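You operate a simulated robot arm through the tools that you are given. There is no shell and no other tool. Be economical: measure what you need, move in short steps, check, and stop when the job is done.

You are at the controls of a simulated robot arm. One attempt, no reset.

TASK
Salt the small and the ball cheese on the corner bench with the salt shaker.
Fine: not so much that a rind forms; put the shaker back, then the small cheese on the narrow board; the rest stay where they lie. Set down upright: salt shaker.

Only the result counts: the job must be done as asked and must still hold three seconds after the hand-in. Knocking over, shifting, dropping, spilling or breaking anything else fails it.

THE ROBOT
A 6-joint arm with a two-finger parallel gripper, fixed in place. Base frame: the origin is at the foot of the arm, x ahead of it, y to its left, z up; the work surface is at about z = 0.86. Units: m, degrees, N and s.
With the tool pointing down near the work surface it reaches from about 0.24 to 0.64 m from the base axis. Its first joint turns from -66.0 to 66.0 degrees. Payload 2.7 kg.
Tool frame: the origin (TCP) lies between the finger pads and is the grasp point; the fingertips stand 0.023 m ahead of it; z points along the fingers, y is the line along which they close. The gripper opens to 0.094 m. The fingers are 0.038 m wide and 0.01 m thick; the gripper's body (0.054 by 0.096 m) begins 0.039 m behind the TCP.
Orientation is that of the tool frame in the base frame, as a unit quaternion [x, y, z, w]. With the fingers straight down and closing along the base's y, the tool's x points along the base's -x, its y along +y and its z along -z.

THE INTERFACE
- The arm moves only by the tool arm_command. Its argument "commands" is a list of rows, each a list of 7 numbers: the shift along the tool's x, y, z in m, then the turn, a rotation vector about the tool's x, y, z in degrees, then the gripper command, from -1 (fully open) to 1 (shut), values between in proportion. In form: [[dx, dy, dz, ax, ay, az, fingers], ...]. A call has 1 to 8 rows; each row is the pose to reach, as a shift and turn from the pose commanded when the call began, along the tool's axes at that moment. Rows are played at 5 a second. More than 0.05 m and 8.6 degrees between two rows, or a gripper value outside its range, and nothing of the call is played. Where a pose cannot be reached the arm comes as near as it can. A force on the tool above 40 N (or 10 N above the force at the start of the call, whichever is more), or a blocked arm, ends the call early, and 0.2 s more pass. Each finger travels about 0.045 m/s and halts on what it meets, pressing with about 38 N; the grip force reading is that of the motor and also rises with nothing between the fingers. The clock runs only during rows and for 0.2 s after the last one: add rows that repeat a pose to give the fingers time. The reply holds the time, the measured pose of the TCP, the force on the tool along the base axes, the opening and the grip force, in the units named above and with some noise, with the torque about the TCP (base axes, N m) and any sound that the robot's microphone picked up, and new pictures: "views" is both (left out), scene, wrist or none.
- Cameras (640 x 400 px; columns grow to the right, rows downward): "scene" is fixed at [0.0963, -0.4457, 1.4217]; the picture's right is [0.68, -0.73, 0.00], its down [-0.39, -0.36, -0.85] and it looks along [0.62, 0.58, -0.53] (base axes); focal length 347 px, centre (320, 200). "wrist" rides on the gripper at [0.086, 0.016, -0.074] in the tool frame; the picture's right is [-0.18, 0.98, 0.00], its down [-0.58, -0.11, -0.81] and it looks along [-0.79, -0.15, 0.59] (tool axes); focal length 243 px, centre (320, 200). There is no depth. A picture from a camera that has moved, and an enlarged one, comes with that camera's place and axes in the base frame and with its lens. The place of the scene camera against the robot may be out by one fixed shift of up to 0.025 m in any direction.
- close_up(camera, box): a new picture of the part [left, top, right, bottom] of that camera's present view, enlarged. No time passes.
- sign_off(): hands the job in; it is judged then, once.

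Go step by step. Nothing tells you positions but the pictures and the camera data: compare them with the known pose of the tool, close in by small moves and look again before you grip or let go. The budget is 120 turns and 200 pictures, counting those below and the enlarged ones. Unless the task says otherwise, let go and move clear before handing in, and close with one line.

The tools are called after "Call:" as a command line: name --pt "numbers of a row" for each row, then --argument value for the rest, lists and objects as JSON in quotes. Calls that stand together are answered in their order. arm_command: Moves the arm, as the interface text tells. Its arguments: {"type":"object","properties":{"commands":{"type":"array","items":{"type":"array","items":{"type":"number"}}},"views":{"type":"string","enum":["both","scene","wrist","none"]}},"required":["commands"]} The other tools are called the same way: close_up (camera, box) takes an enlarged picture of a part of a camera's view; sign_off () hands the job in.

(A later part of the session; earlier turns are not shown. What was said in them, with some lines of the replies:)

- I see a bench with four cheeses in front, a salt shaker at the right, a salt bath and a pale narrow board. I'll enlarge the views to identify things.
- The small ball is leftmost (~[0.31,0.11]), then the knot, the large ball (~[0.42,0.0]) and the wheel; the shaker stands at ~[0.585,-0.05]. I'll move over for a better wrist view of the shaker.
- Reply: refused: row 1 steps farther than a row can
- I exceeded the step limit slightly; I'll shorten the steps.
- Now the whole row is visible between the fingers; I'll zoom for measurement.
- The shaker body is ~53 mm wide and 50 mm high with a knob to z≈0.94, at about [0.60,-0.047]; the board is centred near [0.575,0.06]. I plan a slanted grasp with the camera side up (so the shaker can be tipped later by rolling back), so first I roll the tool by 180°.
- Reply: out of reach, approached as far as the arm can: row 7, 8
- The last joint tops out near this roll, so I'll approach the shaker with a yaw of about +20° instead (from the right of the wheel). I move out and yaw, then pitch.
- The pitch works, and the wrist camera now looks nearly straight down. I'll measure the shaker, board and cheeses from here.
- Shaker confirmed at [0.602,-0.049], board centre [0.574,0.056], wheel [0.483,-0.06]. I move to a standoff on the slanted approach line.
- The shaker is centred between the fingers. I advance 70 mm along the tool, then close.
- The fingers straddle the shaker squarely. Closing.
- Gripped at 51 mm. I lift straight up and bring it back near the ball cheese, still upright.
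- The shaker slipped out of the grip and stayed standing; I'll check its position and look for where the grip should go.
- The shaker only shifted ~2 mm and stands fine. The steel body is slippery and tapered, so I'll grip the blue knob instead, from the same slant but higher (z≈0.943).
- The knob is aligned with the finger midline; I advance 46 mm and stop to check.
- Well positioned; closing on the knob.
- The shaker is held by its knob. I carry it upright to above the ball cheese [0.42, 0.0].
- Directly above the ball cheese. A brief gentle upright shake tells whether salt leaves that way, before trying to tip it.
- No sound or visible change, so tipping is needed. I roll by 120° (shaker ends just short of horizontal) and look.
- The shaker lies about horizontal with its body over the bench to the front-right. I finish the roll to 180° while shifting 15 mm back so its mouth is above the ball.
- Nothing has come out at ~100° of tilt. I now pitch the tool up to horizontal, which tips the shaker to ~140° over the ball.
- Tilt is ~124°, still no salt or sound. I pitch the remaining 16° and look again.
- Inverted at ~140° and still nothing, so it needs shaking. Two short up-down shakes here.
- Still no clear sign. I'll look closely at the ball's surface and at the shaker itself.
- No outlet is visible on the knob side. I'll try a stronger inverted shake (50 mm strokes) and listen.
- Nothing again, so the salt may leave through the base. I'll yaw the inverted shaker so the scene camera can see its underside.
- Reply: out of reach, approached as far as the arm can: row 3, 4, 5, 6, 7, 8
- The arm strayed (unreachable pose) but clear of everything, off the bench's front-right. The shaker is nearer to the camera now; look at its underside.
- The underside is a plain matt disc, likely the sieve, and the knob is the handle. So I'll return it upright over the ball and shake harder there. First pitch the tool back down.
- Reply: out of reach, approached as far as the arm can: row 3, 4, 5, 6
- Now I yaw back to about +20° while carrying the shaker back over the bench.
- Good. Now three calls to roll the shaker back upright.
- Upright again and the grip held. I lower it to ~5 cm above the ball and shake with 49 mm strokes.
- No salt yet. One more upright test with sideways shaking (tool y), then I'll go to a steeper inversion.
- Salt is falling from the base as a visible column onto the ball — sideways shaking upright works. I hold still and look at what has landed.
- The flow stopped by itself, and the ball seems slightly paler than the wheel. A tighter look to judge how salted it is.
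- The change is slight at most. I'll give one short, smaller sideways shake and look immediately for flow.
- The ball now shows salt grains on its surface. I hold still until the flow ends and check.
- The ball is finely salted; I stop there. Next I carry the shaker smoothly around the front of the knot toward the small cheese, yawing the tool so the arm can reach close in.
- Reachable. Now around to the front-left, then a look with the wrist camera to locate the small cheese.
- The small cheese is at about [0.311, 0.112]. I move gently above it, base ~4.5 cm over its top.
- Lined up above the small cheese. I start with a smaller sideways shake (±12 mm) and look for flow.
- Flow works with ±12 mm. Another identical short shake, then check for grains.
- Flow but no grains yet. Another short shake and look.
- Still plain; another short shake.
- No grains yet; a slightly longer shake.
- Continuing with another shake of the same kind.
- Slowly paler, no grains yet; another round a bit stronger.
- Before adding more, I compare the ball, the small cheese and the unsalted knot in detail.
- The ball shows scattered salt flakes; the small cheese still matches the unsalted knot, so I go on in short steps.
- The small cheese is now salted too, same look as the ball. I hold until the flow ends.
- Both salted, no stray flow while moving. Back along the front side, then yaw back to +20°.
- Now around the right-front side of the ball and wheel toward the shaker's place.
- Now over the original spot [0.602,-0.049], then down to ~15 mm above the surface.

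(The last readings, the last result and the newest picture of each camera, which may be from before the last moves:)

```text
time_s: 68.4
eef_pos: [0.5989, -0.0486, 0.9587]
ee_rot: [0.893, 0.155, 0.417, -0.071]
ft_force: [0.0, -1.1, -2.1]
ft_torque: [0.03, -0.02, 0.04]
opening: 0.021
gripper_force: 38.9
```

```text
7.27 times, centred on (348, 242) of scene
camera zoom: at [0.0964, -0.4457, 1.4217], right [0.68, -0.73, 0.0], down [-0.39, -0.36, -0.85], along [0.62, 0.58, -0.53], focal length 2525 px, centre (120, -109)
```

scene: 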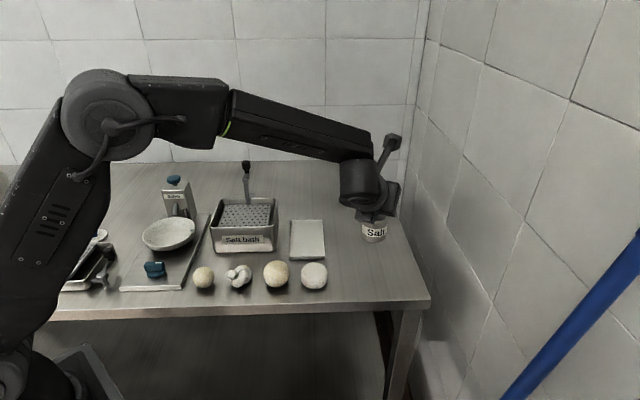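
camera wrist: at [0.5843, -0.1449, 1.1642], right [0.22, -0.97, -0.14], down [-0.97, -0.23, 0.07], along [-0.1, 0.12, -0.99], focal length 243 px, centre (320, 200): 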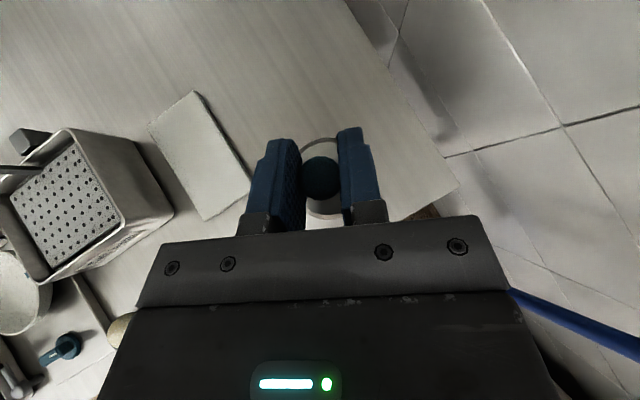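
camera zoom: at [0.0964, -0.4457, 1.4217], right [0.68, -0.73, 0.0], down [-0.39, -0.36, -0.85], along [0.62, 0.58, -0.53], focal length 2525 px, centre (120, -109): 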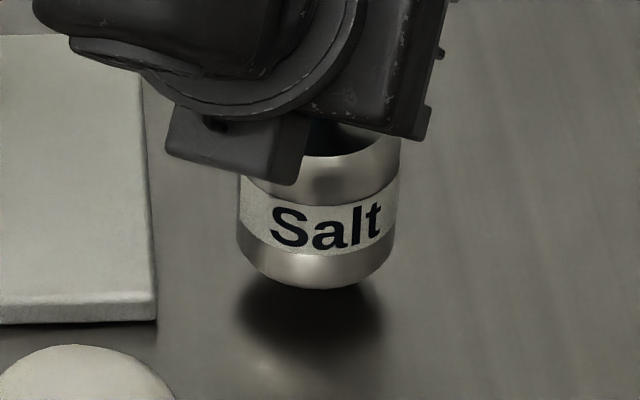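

Laterally it matches the original spot within a pixel; it hovers ~15 mm. Lowering the last bit gently.

Call:
arm_command --pt "-0.005 0 0.0042 0 0 0 1" --pt "-0.009 0 0.0075 0 0 0 1" --pt "-0.0107 0 0.009 0 0 0 1" --pt "-0.0119 0 0.01 0 0 0 1" --pt "-0.0119 0 0.01 0 0 0 1" --views "none"

Call:
close_up --camera "scene" --box '[325, 215, 370, 270]'

```text
time_s: 69.6
eef_pos: [0.5994, -0.0484, 0.9448]
ee_rot: [0.892, 0.155, 0.418, -0.071]
ft_force: [-0.9, -0.6, 2.2]
ft_torque: [0.01, 0.16, -0.02]
opening: 0.0207
gripper_force: 38.0
```

```text
7.27 times, centred on (348, 242) of scene
camera zoom: at [0.0963, -0.4457, 1.4217], right [0.68, -0.73, 0.0], down [-0.39, -0.36, -0.85], along [0.62, 0.58, -0.53], focal length 2525 px, centre (120, -109)
```

zoom: 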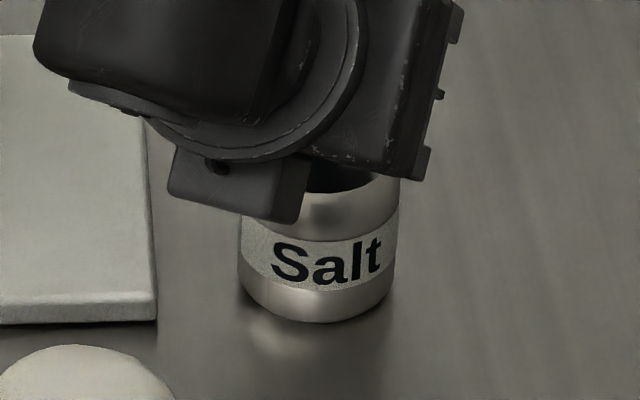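

It is touching down. A further 1 mm, then open gradually.

Call:
arm_command --pt "-0.0008 0 0.0006 0 0 0 1" --pt "-0.0008 0 0.0006 0 0 0 0.55" --pt "-0.0008 0 0.0006 0 0 0 0.4" --pt "-0.0008 0 0.0006 0 0 0 0.2" --pt "-0.0008 0 0.0006 0 0 0 -0.1" --pt "-0.0008 0 0.0006 0 0 0 -0.3" --pt "-0.0008 0 0.0006 0 0 0 -0.3" --views "wrist"

Call:
close_up --camera "scene" --box '[325, 215, 370, 270]'

```text
time_s: 71.2
eef_pos: [0.5997, -0.0493, 0.9419]
ee_rot: [0.893, 0.154, 0.418, -0.071]
ft_force: [0.1, -0.3, 0.5]
ft_torque: [0.0, -0.03, 0.02]
opening: 0.061
gripper_force: 0.1
camera wrist: at [0.6038, -0.0633, 1.0564], right [0.22, -0.97, -0.14], down [-0.97, -0.23, 0.07], along [-0.1, 0.12, -0.99], focal length 243 px, centre (320, 200)
```

wrist: 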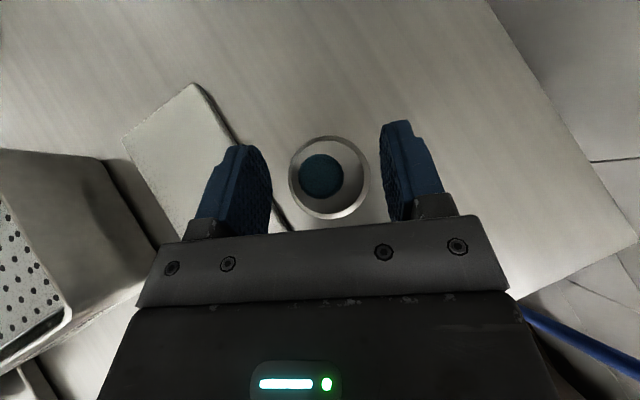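

```text
7.27 times, centred on (348, 242) of scene
camera zoom: at [0.0963, -0.4457, 1.4217], right [0.68, -0.73, 0.0], down [-0.39, -0.36, -0.85], along [0.62, 0.58, -0.53], focal length 2525 px, centre (120, -109)
```

zoom: 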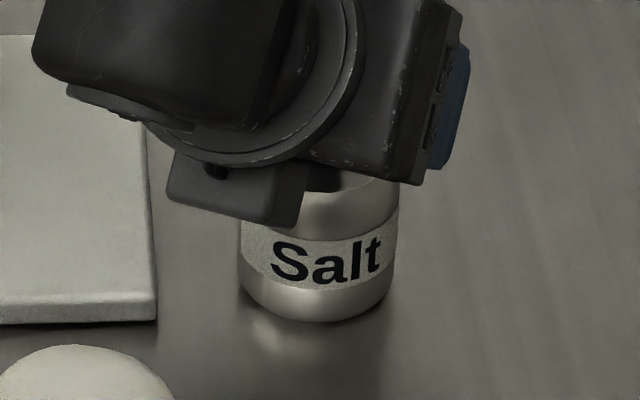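

The shaker stands upright in its place. I back out along the tool axis and up.

Call:
arm_command --pt "0 0 -0.03 0 0 0 -0.3" --pt "0 0 -0.07 0 0 0 -0.3" --pt "0 0 -0.11 0 0 0 -0.3" --pt "0.01 0 -0.15 0 0 0 -0.3" --pt "0.02 0 -0.17 0 -6 0 -0.3" --pt "0.02 0 -0.17 0 -14 0 -0.3" --pt "0.02 0 -0.17 0 -22 0 -0.3" --views "scene"

```text
time_s: 72.8
eef_pos: [0.4905, -0.0887, 1.0667]
ee_rot: [0.956, 0.165, 0.239, -0.039]
ft_force: [-0.5, 1.1, -0.3]
ft_torque: [0.01, -0.01, 0.0]
opening: 0.0612
gripper_force: 0.1
```

scene: 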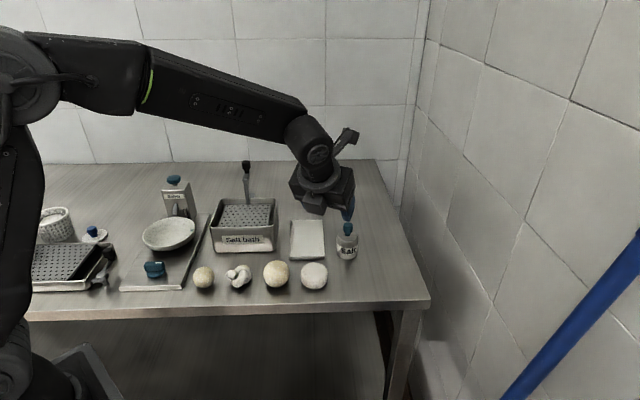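

Clear. Finish pitching to vertical.

Call:
arm_command --pt "0 0 0 0 -8 0 -0.3" --pt "0 0 0 0 -16 0 -0.3" --pt "0 0 0 0 -24 0 -0.3" --pt "0 0 0 0 -28 0 -0.3" --pt "0 0 0 0 -28 0 -0.3" --views "none"

```text
time_s: 74.0
eef_pos: [0.4899, -0.0875, 1.0674]
ee_rot: [0.985, 0.171, 0.001, 0.002]
ft_force: [0.0, 0.7, -0.6]
ft_torque: [0.02, 0.0, 0.02]
opening: 0.0612
gripper_force: 0.1
```

Vertical now. I move toward the small cheese while turning the wrist so the fingers will straddle it front-to-back.

Call:
arm_command --pt "-0.0125 -0.031 0 0 0 -8 -0.3" --pt "-0.025 -0.062 0 0 0 -16 -0.3" --pt "-0.0375 -0.093 0 0 0 -24 -0.3" --pt "-0.05 -0.1245 0 0 0 -32 -0.3" --pt "-0.0625 -0.1556 0 0 0 -40 -0.3" --pt "-0.075 -0.187 0 0 0 -48 -0.3" --pt "-0.0875 -0.218 0 0 0 -56 -0.3" --pt "-0.1 -0.249 0 0 0 -64 -0.3" --views "none"

Call:
arm_command --pt "0 0 0 0 0 -8 -0.3" --pt "0 0 0 0 0 -16 -0.3" --pt "0 0 0 0 0 -24 -0.3" --pt "0 0 0 0 0 -32 -0.3" --pt "0 0 0 0 0 -40 -0.3" --pt "0 0 0 0 0 -48 -0.3" --pt "0 0 0 0 0 -51 -0.3" --pt "0 0 0 0 0 -51 -0.3" --views "both"

```text
time_s: 75.8
eef_pos: [0.3127, 0.1117, 1.0661]
ee_rot: [0.745, 0.667, 0.0, 0.002]
ft_force: [-0.2, -0.2, 0.0]
ft_torque: [0.02, 0.02, -0.01]
opening: 0.061
gripper_force: 0.1
```

```text
time_s: 77.6
eef_pos: [0.3125, 0.1123, 1.0659]
ee_rot: [0.386, 0.923, -0.001, 0.002]
ft_force: [0.6, 0.5, 0.5]
ft_torque: [-0.02, 0.01, 0.03]
opening: 0.0612
gripper_force: 0.2
camera wrist: at [0.2623, 0.1864, 1.1395], right [0.83, 0.56, 0.0], down [0.33, -0.49, 0.81], along [0.45, -0.67, -0.59], focal length 243 px, centre (320, 200)
```

scene: 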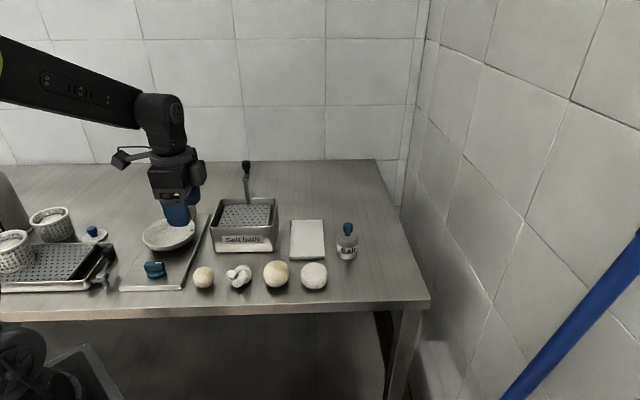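
wrist: 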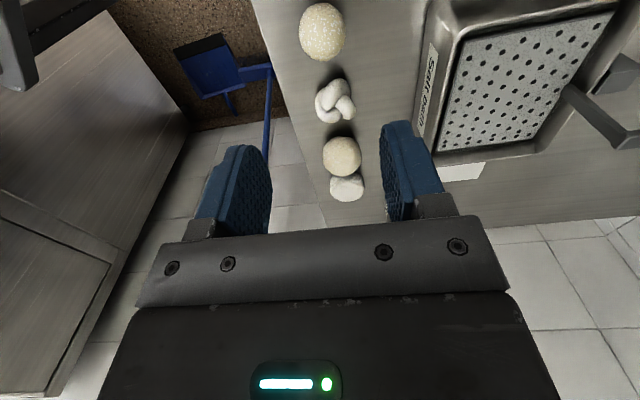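

The row lies straight ahead; the small cheese is right beneath the fingers at ~[0.313,0.113]. Descending partway.

Call:
arm_command --pt "0 0 0.04 0 0 0 -0.4" --pt "0 0 0.08 0 0 0 -0.4" --pt "0 0 0.115 0 0 0 -0.4" --pt "0 0 0.125 0 0 0 -0.4" --pt "0 0 0.125 0 0 0 -0.4" --views "both"

Call:
close_up --camera "scene" --box '[165, 215, 255, 300]'

```text
time_s: 78.8
eef_pos: [0.3126, 0.1117, 0.9408]
ee_rot: [0.386, 0.923, -0.001, 0.001]
ft_force: [0.0, 0.0, 0.8]
ft_torque: [0.01, 0.01, 0.02]
opening: 0.0659
gripper_force: 0.0
camera wrist: at [0.2633, 0.1869, 1.0145], right [0.83, 0.56, 0.0], down [0.33, -0.49, 0.81], along [0.45, -0.67, -0.59], focal length 243 px, centre (320, 200)
```

scene: 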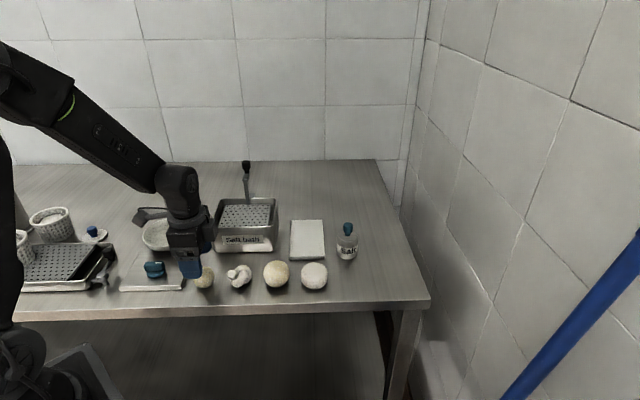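
wrist: 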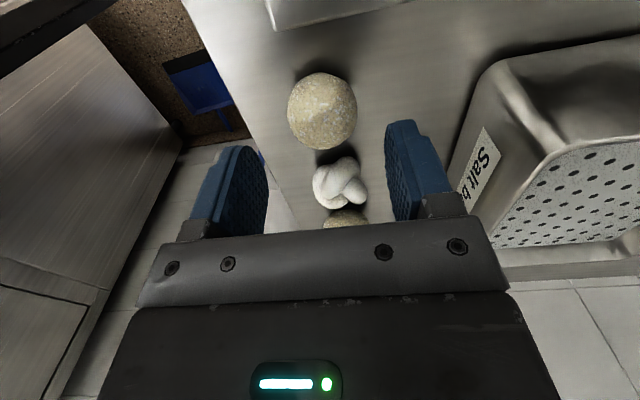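

```text
4.71 times, centred on (210, 258) of scene
camera zoom: at [0.0963, -0.4457, 1.4217], right [0.68, -0.73, 0.0], down [-0.39, -0.36, -0.85], along [0.62, 0.58, -0.53], focal length 1634 px, centre (838, -71)
```

zoom: 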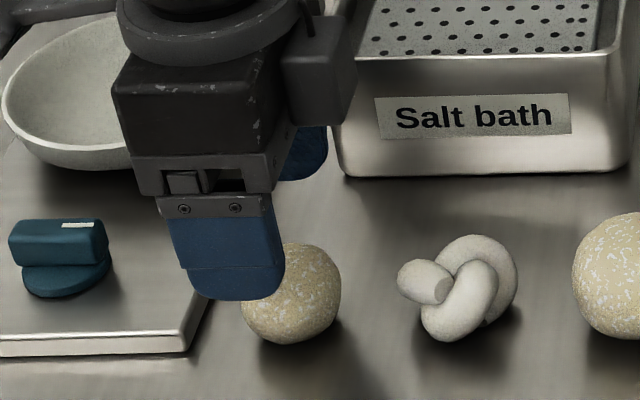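

Aligned within ~3 mm; small correction and descend to grasp height z≈0.888.

Call:
arm_command --pt "0.002 0.001 0.025 0 0 0 -0.4" --pt "0.002 0.001 0.045 0 0 0 -0.4" --pt "0.002 0.001 0.053 0 0 0 -0.4" --pt "0.002 0.001 0.053 0 0 0 -0.4" --views "wrist"

Call:
close_up --camera "scene" --box '[165, 215, 255, 300]'

```text
time_s: 79.8
eef_pos: [0.3131, 0.1152, 0.8875]
ee_rot: [0.386, 0.923, 0.0, 0.002]
ft_force: [-0.5, -0.6, -0.3]
ft_torque: [-0.02, -0.01, -0.01]
opening: 0.0657
gripper_force: 0.1
camera wrist: at [0.2625, 0.1882, 0.9615], right [0.83, 0.56, 0.0], down [0.33, -0.49, 0.81], along [0.45, -0.67, -0.59], focal length 243 px, centre (320, 200)
```

wrist: 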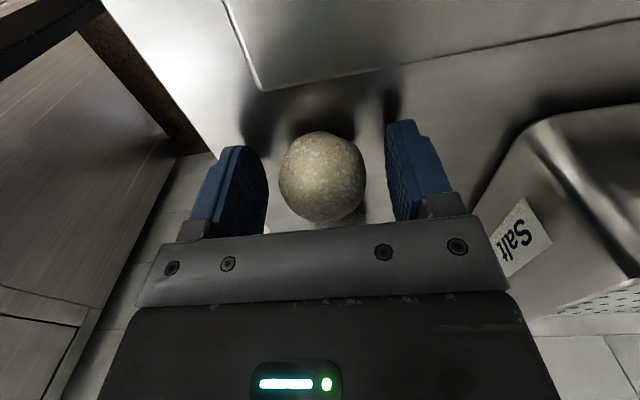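

```text
4.71 times, centred on (210, 258) of scene
camera zoom: at [0.0963, -0.4457, 1.4217], right [0.68, -0.73, 0.0], down [-0.39, -0.36, -0.85], along [0.62, 0.58, -0.53], focal length 1634 px, centre (838, -71)
```

zoom: 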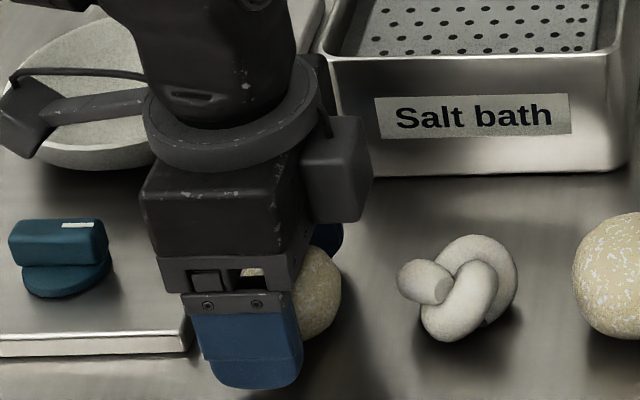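

The cheese sits centred between the pads. Closing gently and checking.

Call:
arm_command --pt "0 0 0 0 0 0 -0.1" --pt "0 0 0 0 0 0 0.05" --pt "0 0 0 0 0 0 0.15" --pt "0 0 0 0 0 0 0.25" --pt "0 0 0 0 0 0 0.25" --views "none"

Call:
arm_command --pt "0 0 -0.01 0 0 0 0.25" --pt "0 0 -0.03 0 0 0 0.25" --pt "0 0 -0.06 0 0 0 0.25" --pt "0 0 -0.06 0 0 0 0.25" --views "both"

```text
time_s: 81.0
eef_pos: [0.3113, 0.1143, 0.8877]
ee_rot: [0.386, 0.922, -0.001, 0.002]
ft_force: [0.5, 0.1, 0.5]
ft_torque: [0.0, -0.03, 0.03]
opening: 0.0419
gripper_force: 37.6
```

```text
time_s: 82.0
eef_pos: [0.3107, 0.1159, 0.9466]
ee_rot: [0.386, 0.923, -0.001, 0.002]
ft_force: [0.5, -0.1, -0.4]
ft_torque: [-0.02, 0.04, -0.02]
opening: 0.0419
gripper_force: 37.7
camera wrist: at [0.2615, 0.1889, 1.0218], right [0.83, 0.56, 0.0], down [0.33, -0.49, 0.81], along [0.45, -0.67, -0.59], focal length 243 px, centre (320, 200)
```

scene: 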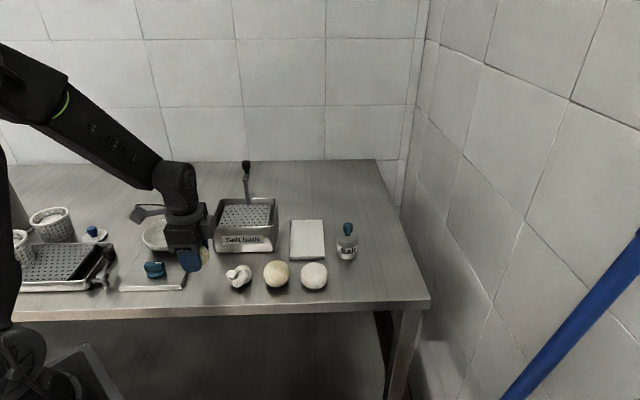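
wrist: 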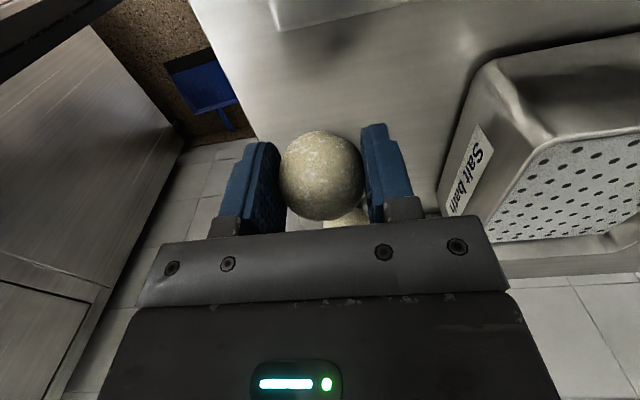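

The cheese is held (42 mm). I raise it and turn the wrist so the camera will stay clear of the salt bath at the board.

Call:
arm_command --pt "0 0 -0.03 0 0 -8 0.25" --pt "0 0 -0.06 0 0 -16 0.25" --pt "0 0 -0.09 0 0 -24 0.25" --pt "0 0 -0.09 0 0 -32 0.25" --pt "0 0 -0.09 0 0 -40 0.25" --pt "0 0 -0.09 0 0 -48 0.25" --pt "0 0 -0.09 0 0 -56 0.25" --pt "0 0 -0.09 0 0 -64 0.25" --views "none"

Call:
arm_command --pt "-0.02 -0.0125 0 0 0 0 0.25" --pt "-0.055 -0.034 0 0 0 -4 0.25" --pt "-0.093 -0.058 0 0 0 -8 0.25" --pt "-0.132 -0.082 0 0 0 -12 0.25" --pt "-0.17 -0.1055 0 0 0 -16 0.25" --pt "-0.207 -0.1285 0 0 0 -16 0.25" --pt "-0.229 -0.1423 0 0 0 -16 0.25" --pt "-0.229 -0.1423 0 0 0 -16 0.25" --views "both"

```text
time_s: 83.8
eef_pos: [0.3112, 0.1144, 1.0374]
ee_rot: [-0.163, 0.987, -0.001, 0.001]
ft_force: [-0.4, 0.1, 0.2]
ft_torque: [-0.02, 0.0, 0.04]
opening: 0.0421
gripper_force: 38.5
```

```text
time_s: 85.6
eef_pos: [0.5746, 0.0523, 1.0393]
ee_rot: [-0.298, 0.955, -0.003, 0.0]
ft_force: [0.6, 0.5, -0.1]
ft_torque: [0.01, -0.02, 0.02]
opening: 0.042
gripper_force: 37.8
camera wrist: at [0.4935, 0.017, 1.1134], right [-0.41, 0.91, 0.0], down [0.54, 0.24, 0.81], along [0.74, 0.33, -0.59], focal length 243 px, centre (320, 200)
```

scene: 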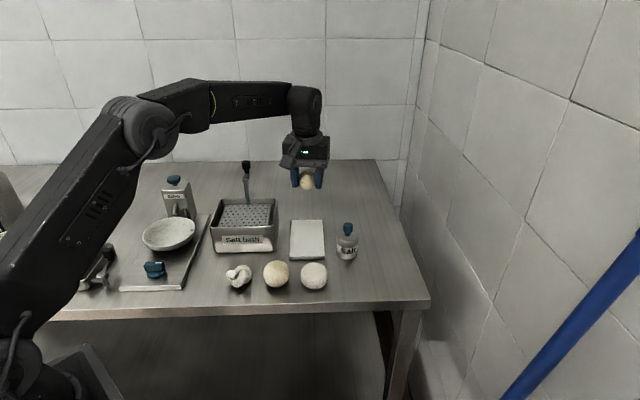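
wrist: 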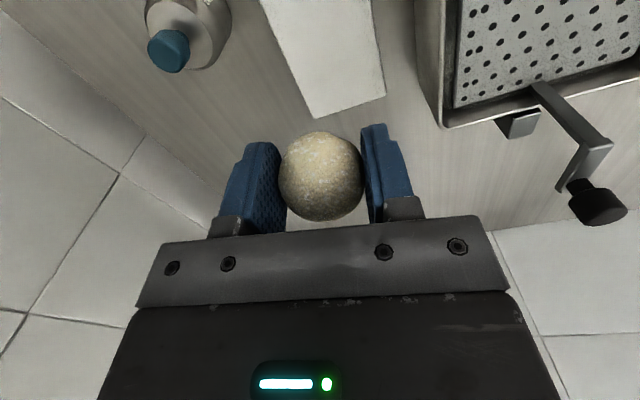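

The board's far corners confirm its centre at ~[0.574,0.057]. I descend to just above it.

Call:
arm_command --pt "-0.0026 0.0037 0.02 0 0 0 0.25" --pt "-0.0026 0.0037 0.06 0 0 0 0.25" --pt "-0.0026 0.0037 0.1 0 0 0 0.25" --pt "-0.0026 0.0037 0.125 0 0 0 0.25" --pt "-0.0026 0.0037 0.134 0 0 0 0.25" --pt "-0.0026 0.0037 0.134 0 0 0 0.25" --views "both"

Call:
close_up --camera "scene" --box '[270, 190, 370, 275]'

```text
time_s: 87.0
eef_pos: [0.5743, 0.0567, 0.9031]
ee_rot: [-0.297, 0.955, -0.002, 0.002]
ft_force: [-0.4, -0.9, -0.5]
ft_torque: [0.01, 0.02, -0.03]
opening: 0.042
gripper_force: 37.7
camera wrist: at [0.4931, 0.0221, 0.9779], right [-0.41, 0.91, 0.0], down [0.54, 0.24, 0.81], along [0.74, 0.33, -0.59], focal length 243 px, centre (320, 200)
```

scene: 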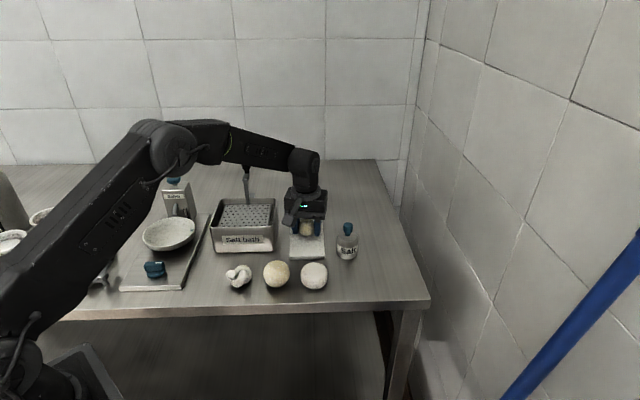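
wrist: 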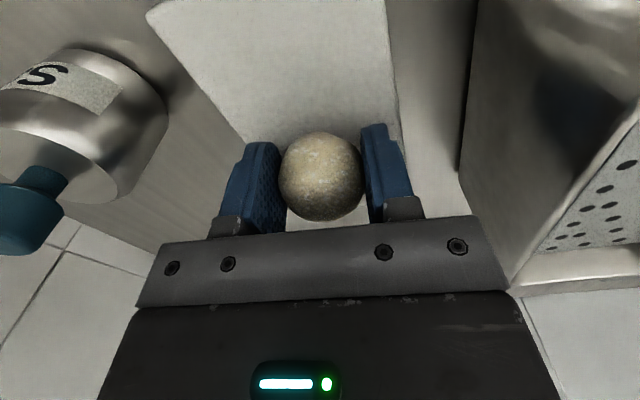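

```text
4.71 times, centred on (320, 232) of scene
camera zoom: at [0.0963, -0.4457, 1.4217], right [0.68, -0.73, 0.0], down [-0.39, -0.36, -0.85], along [0.62, 0.58, -0.53], focal length 1634 px, centre (320, 47)
```

zoom: 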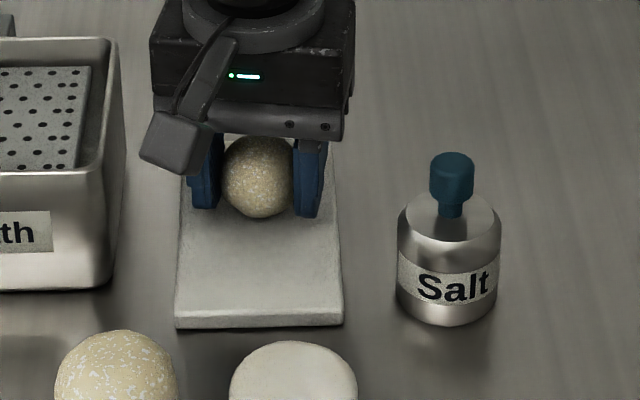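

Centred over the board with the shaker upright nearby. Lowering by small steps until contact.

Call:
arm_command --pt "0 0 0.002 0 0 0 0.25" --pt "0 0 0.004 0 0 0 0.25" --pt "0 0 0.0055 0 0 0 0.25" --pt "0 0 0.0055 0 0 0 0.25" --views "none"

```text
time_s: 88.0
eef_pos: [0.5749, 0.0573, 0.8986]
ee_rot: [-0.297, 0.955, -0.001, 0.001]
ft_force: [-0.8, -0.1, 3.1]
ft_torque: [-0.01, 0.02, 0.0]
opening: 0.0416
gripper_force: 38.0
```

Contact is felt (3 N). I open slowly and look before lifting.

Call:
arm_command --pt "0 0 0.0 0 0 0 0.12" --pt "0 0 0.0 0 0 0 0.05" --pt "0 0 0 0 0 0 -0.02" --pt "0 0 0 0 0 0 -0.1" --pt "0 0 0 0 0 0 -0.2" --pt "0 0 0 0 0 0 -0.3" --pt "0 0 0 0 0 0 -0.3" --views "wrist"

Call:
close_up --camera "scene" --box '[270, 190, 370, 275]'

```text
time_s: 89.6
eef_pos: [0.5749, 0.0577, 0.8995]
ee_rot: [-0.298, 0.955, -0.002, 0.001]
ft_force: [-0.1, -0.5, 0.3]
ft_torque: [0.04, 0.02, 0.02]
opening: 0.0612
gripper_force: 0.1
camera wrist: at [0.4938, 0.0225, 0.9733], right [-0.41, 0.91, 0.0], down [0.54, 0.24, 0.81], along [0.74, 0.33, -0.59], focal length 243 px, centre (320, 200)
```

wrist: 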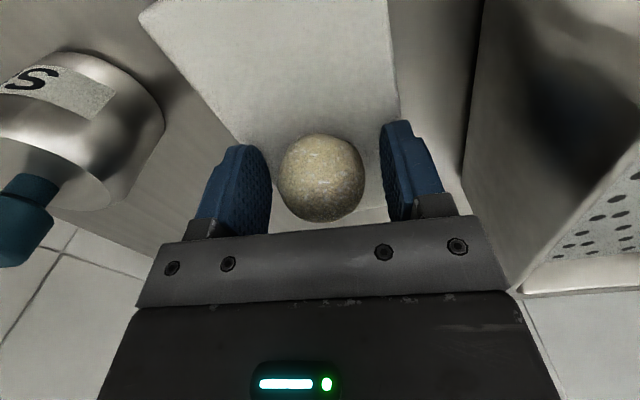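

```text
4.71 times, centred on (320, 232) of scene
camera zoom: at [0.0963, -0.4457, 1.4217], right [0.68, -0.73, 0.0], down [-0.39, -0.36, -0.85], along [0.62, 0.58, -0.53], focal length 1634 px, centre (320, 47)
```

zoom: 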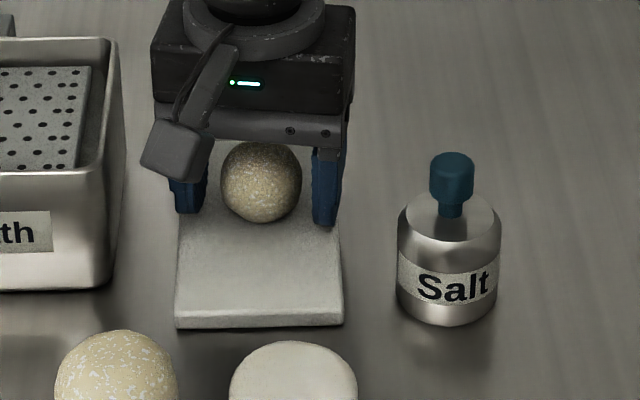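

The cheese rests freely on the board and stays put. I rise straight up.

Call:
arm_command --pt "0 0 -0.02 0 0 0 -0.3" --pt "0 0 -0.05 0 0 0 -0.3" --pt "0 0 -0.09 0 0 0 -0.3" --pt "0 0 -0.13 0 0 0 -0.3" --pt "0 0 -0.17 0 0 0 -0.3" --pt "0.03 0 -0.2 0 0 0 -0.3" --pt "0.07 0 -0.21 0 0 0 -0.3" --pt "0.07 0 -0.21 0 0 0 -0.3" --views "both"

Call:
close_up --camera "scene" --box '[180, 200, 380, 325]'

```text
time_s: 91.4
eef_pos: [0.5155, 0.0173, 1.1085]
ee_rot: [-0.298, 0.955, -0.003, 0.0]
ft_force: [-0.2, 0.7, 0.7]
ft_torque: [-0.03, -0.02, -0.01]
opening: 0.061
gripper_force: 0.1
camera wrist: at [0.4347, -0.0178, 1.183], right [-0.41, 0.91, 0.0], down [0.54, 0.24, 0.81], along [0.74, 0.33, -0.59], focal length 243 px, centre (320, 200)
```

scene: 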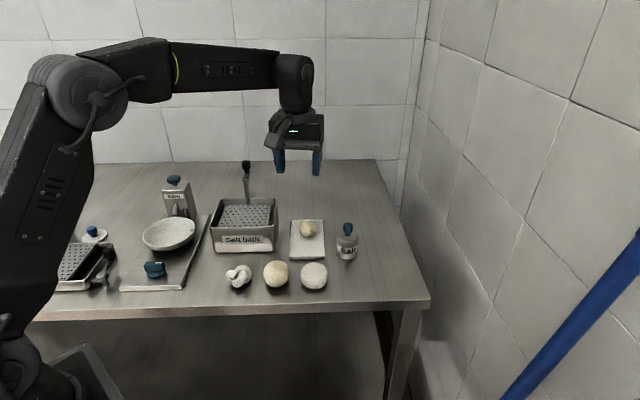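
wrist: 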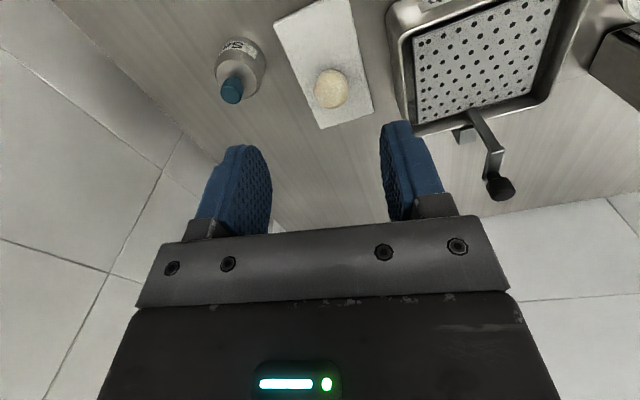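

```text
3.20 times, centred on (280, 262) of scene
camera zoom: at [0.0963, -0.4457, 1.4217], right [0.68, -0.73, 0.0], down [-0.39, -0.36, -0.85], along [0.62, 0.58, -0.53], focal length 1111 px, centre (448, 0)
```

zoom: 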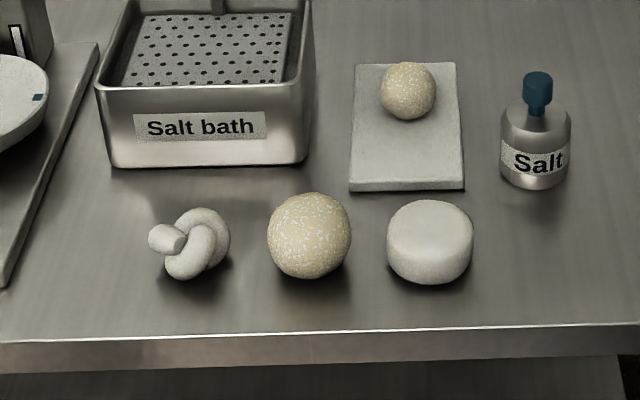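

Everything sits as wanted; a last short wait to confirm the cheese does not roll.

Call:
arm_command --pt "0 0 0 0 0 0 -0.3" --pt "0 0 0 0 0 0 -0.3" --pt "0 0 0 0 0 0 -0.3" --pt "0 0 0 0 0 0 -0.3" --pt "0 0 0 0 0 0 -0.3" --pt "0 0 0 0 0 0 -0.3" --pt "0 0 0 0 0 0 -0.3" --pt "0 0 0 0 0 0 -0.3" --views "none"

Call:
close_up --camera "scene" --box '[180, 200, 380, 325]'

```text
time_s: 93.2
eef_pos: [0.515, 0.0167, 1.1079]
ee_rot: [-0.298, 0.955, -0.001, 0.001]
ft_force: [0.3, -0.6, -0.6]
ft_torque: [-0.02, -0.01, 0.04]
opening: 0.0611
gripper_force: 0.1
```

```text
3.20 times, centred on (280, 262) of scene
camera zoom: at [0.0963, -0.4457, 1.4217], right [0.68, -0.73, 0.0], down [-0.39, -0.36, -0.85], along [0.62, 0.58, -0.53], focal length 1111 px, centre (448, 0)
```

zoom: 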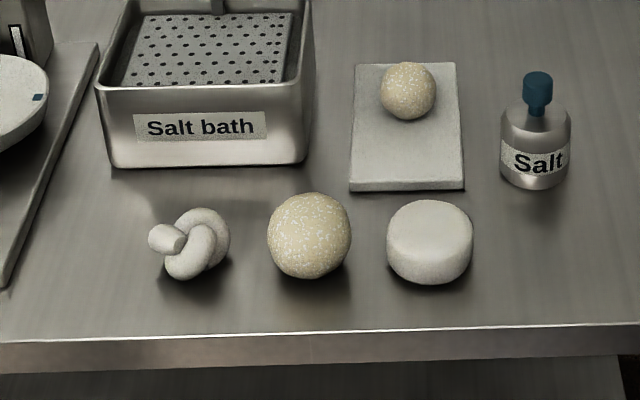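

Nothing has moved: both cheeses are salted, the shaker is back upright and the small cheese is on the board. Handing in.

Call:
sign_off

```text
The job is handed in.
```

I salted the small cheese and the ball cheese, set the shaker upright in its old place and put the small cheese on the narrow board. I took the yellowish look with white flakes as salted and stopped at once, but nothing confirmed it isn't the start of a rind.
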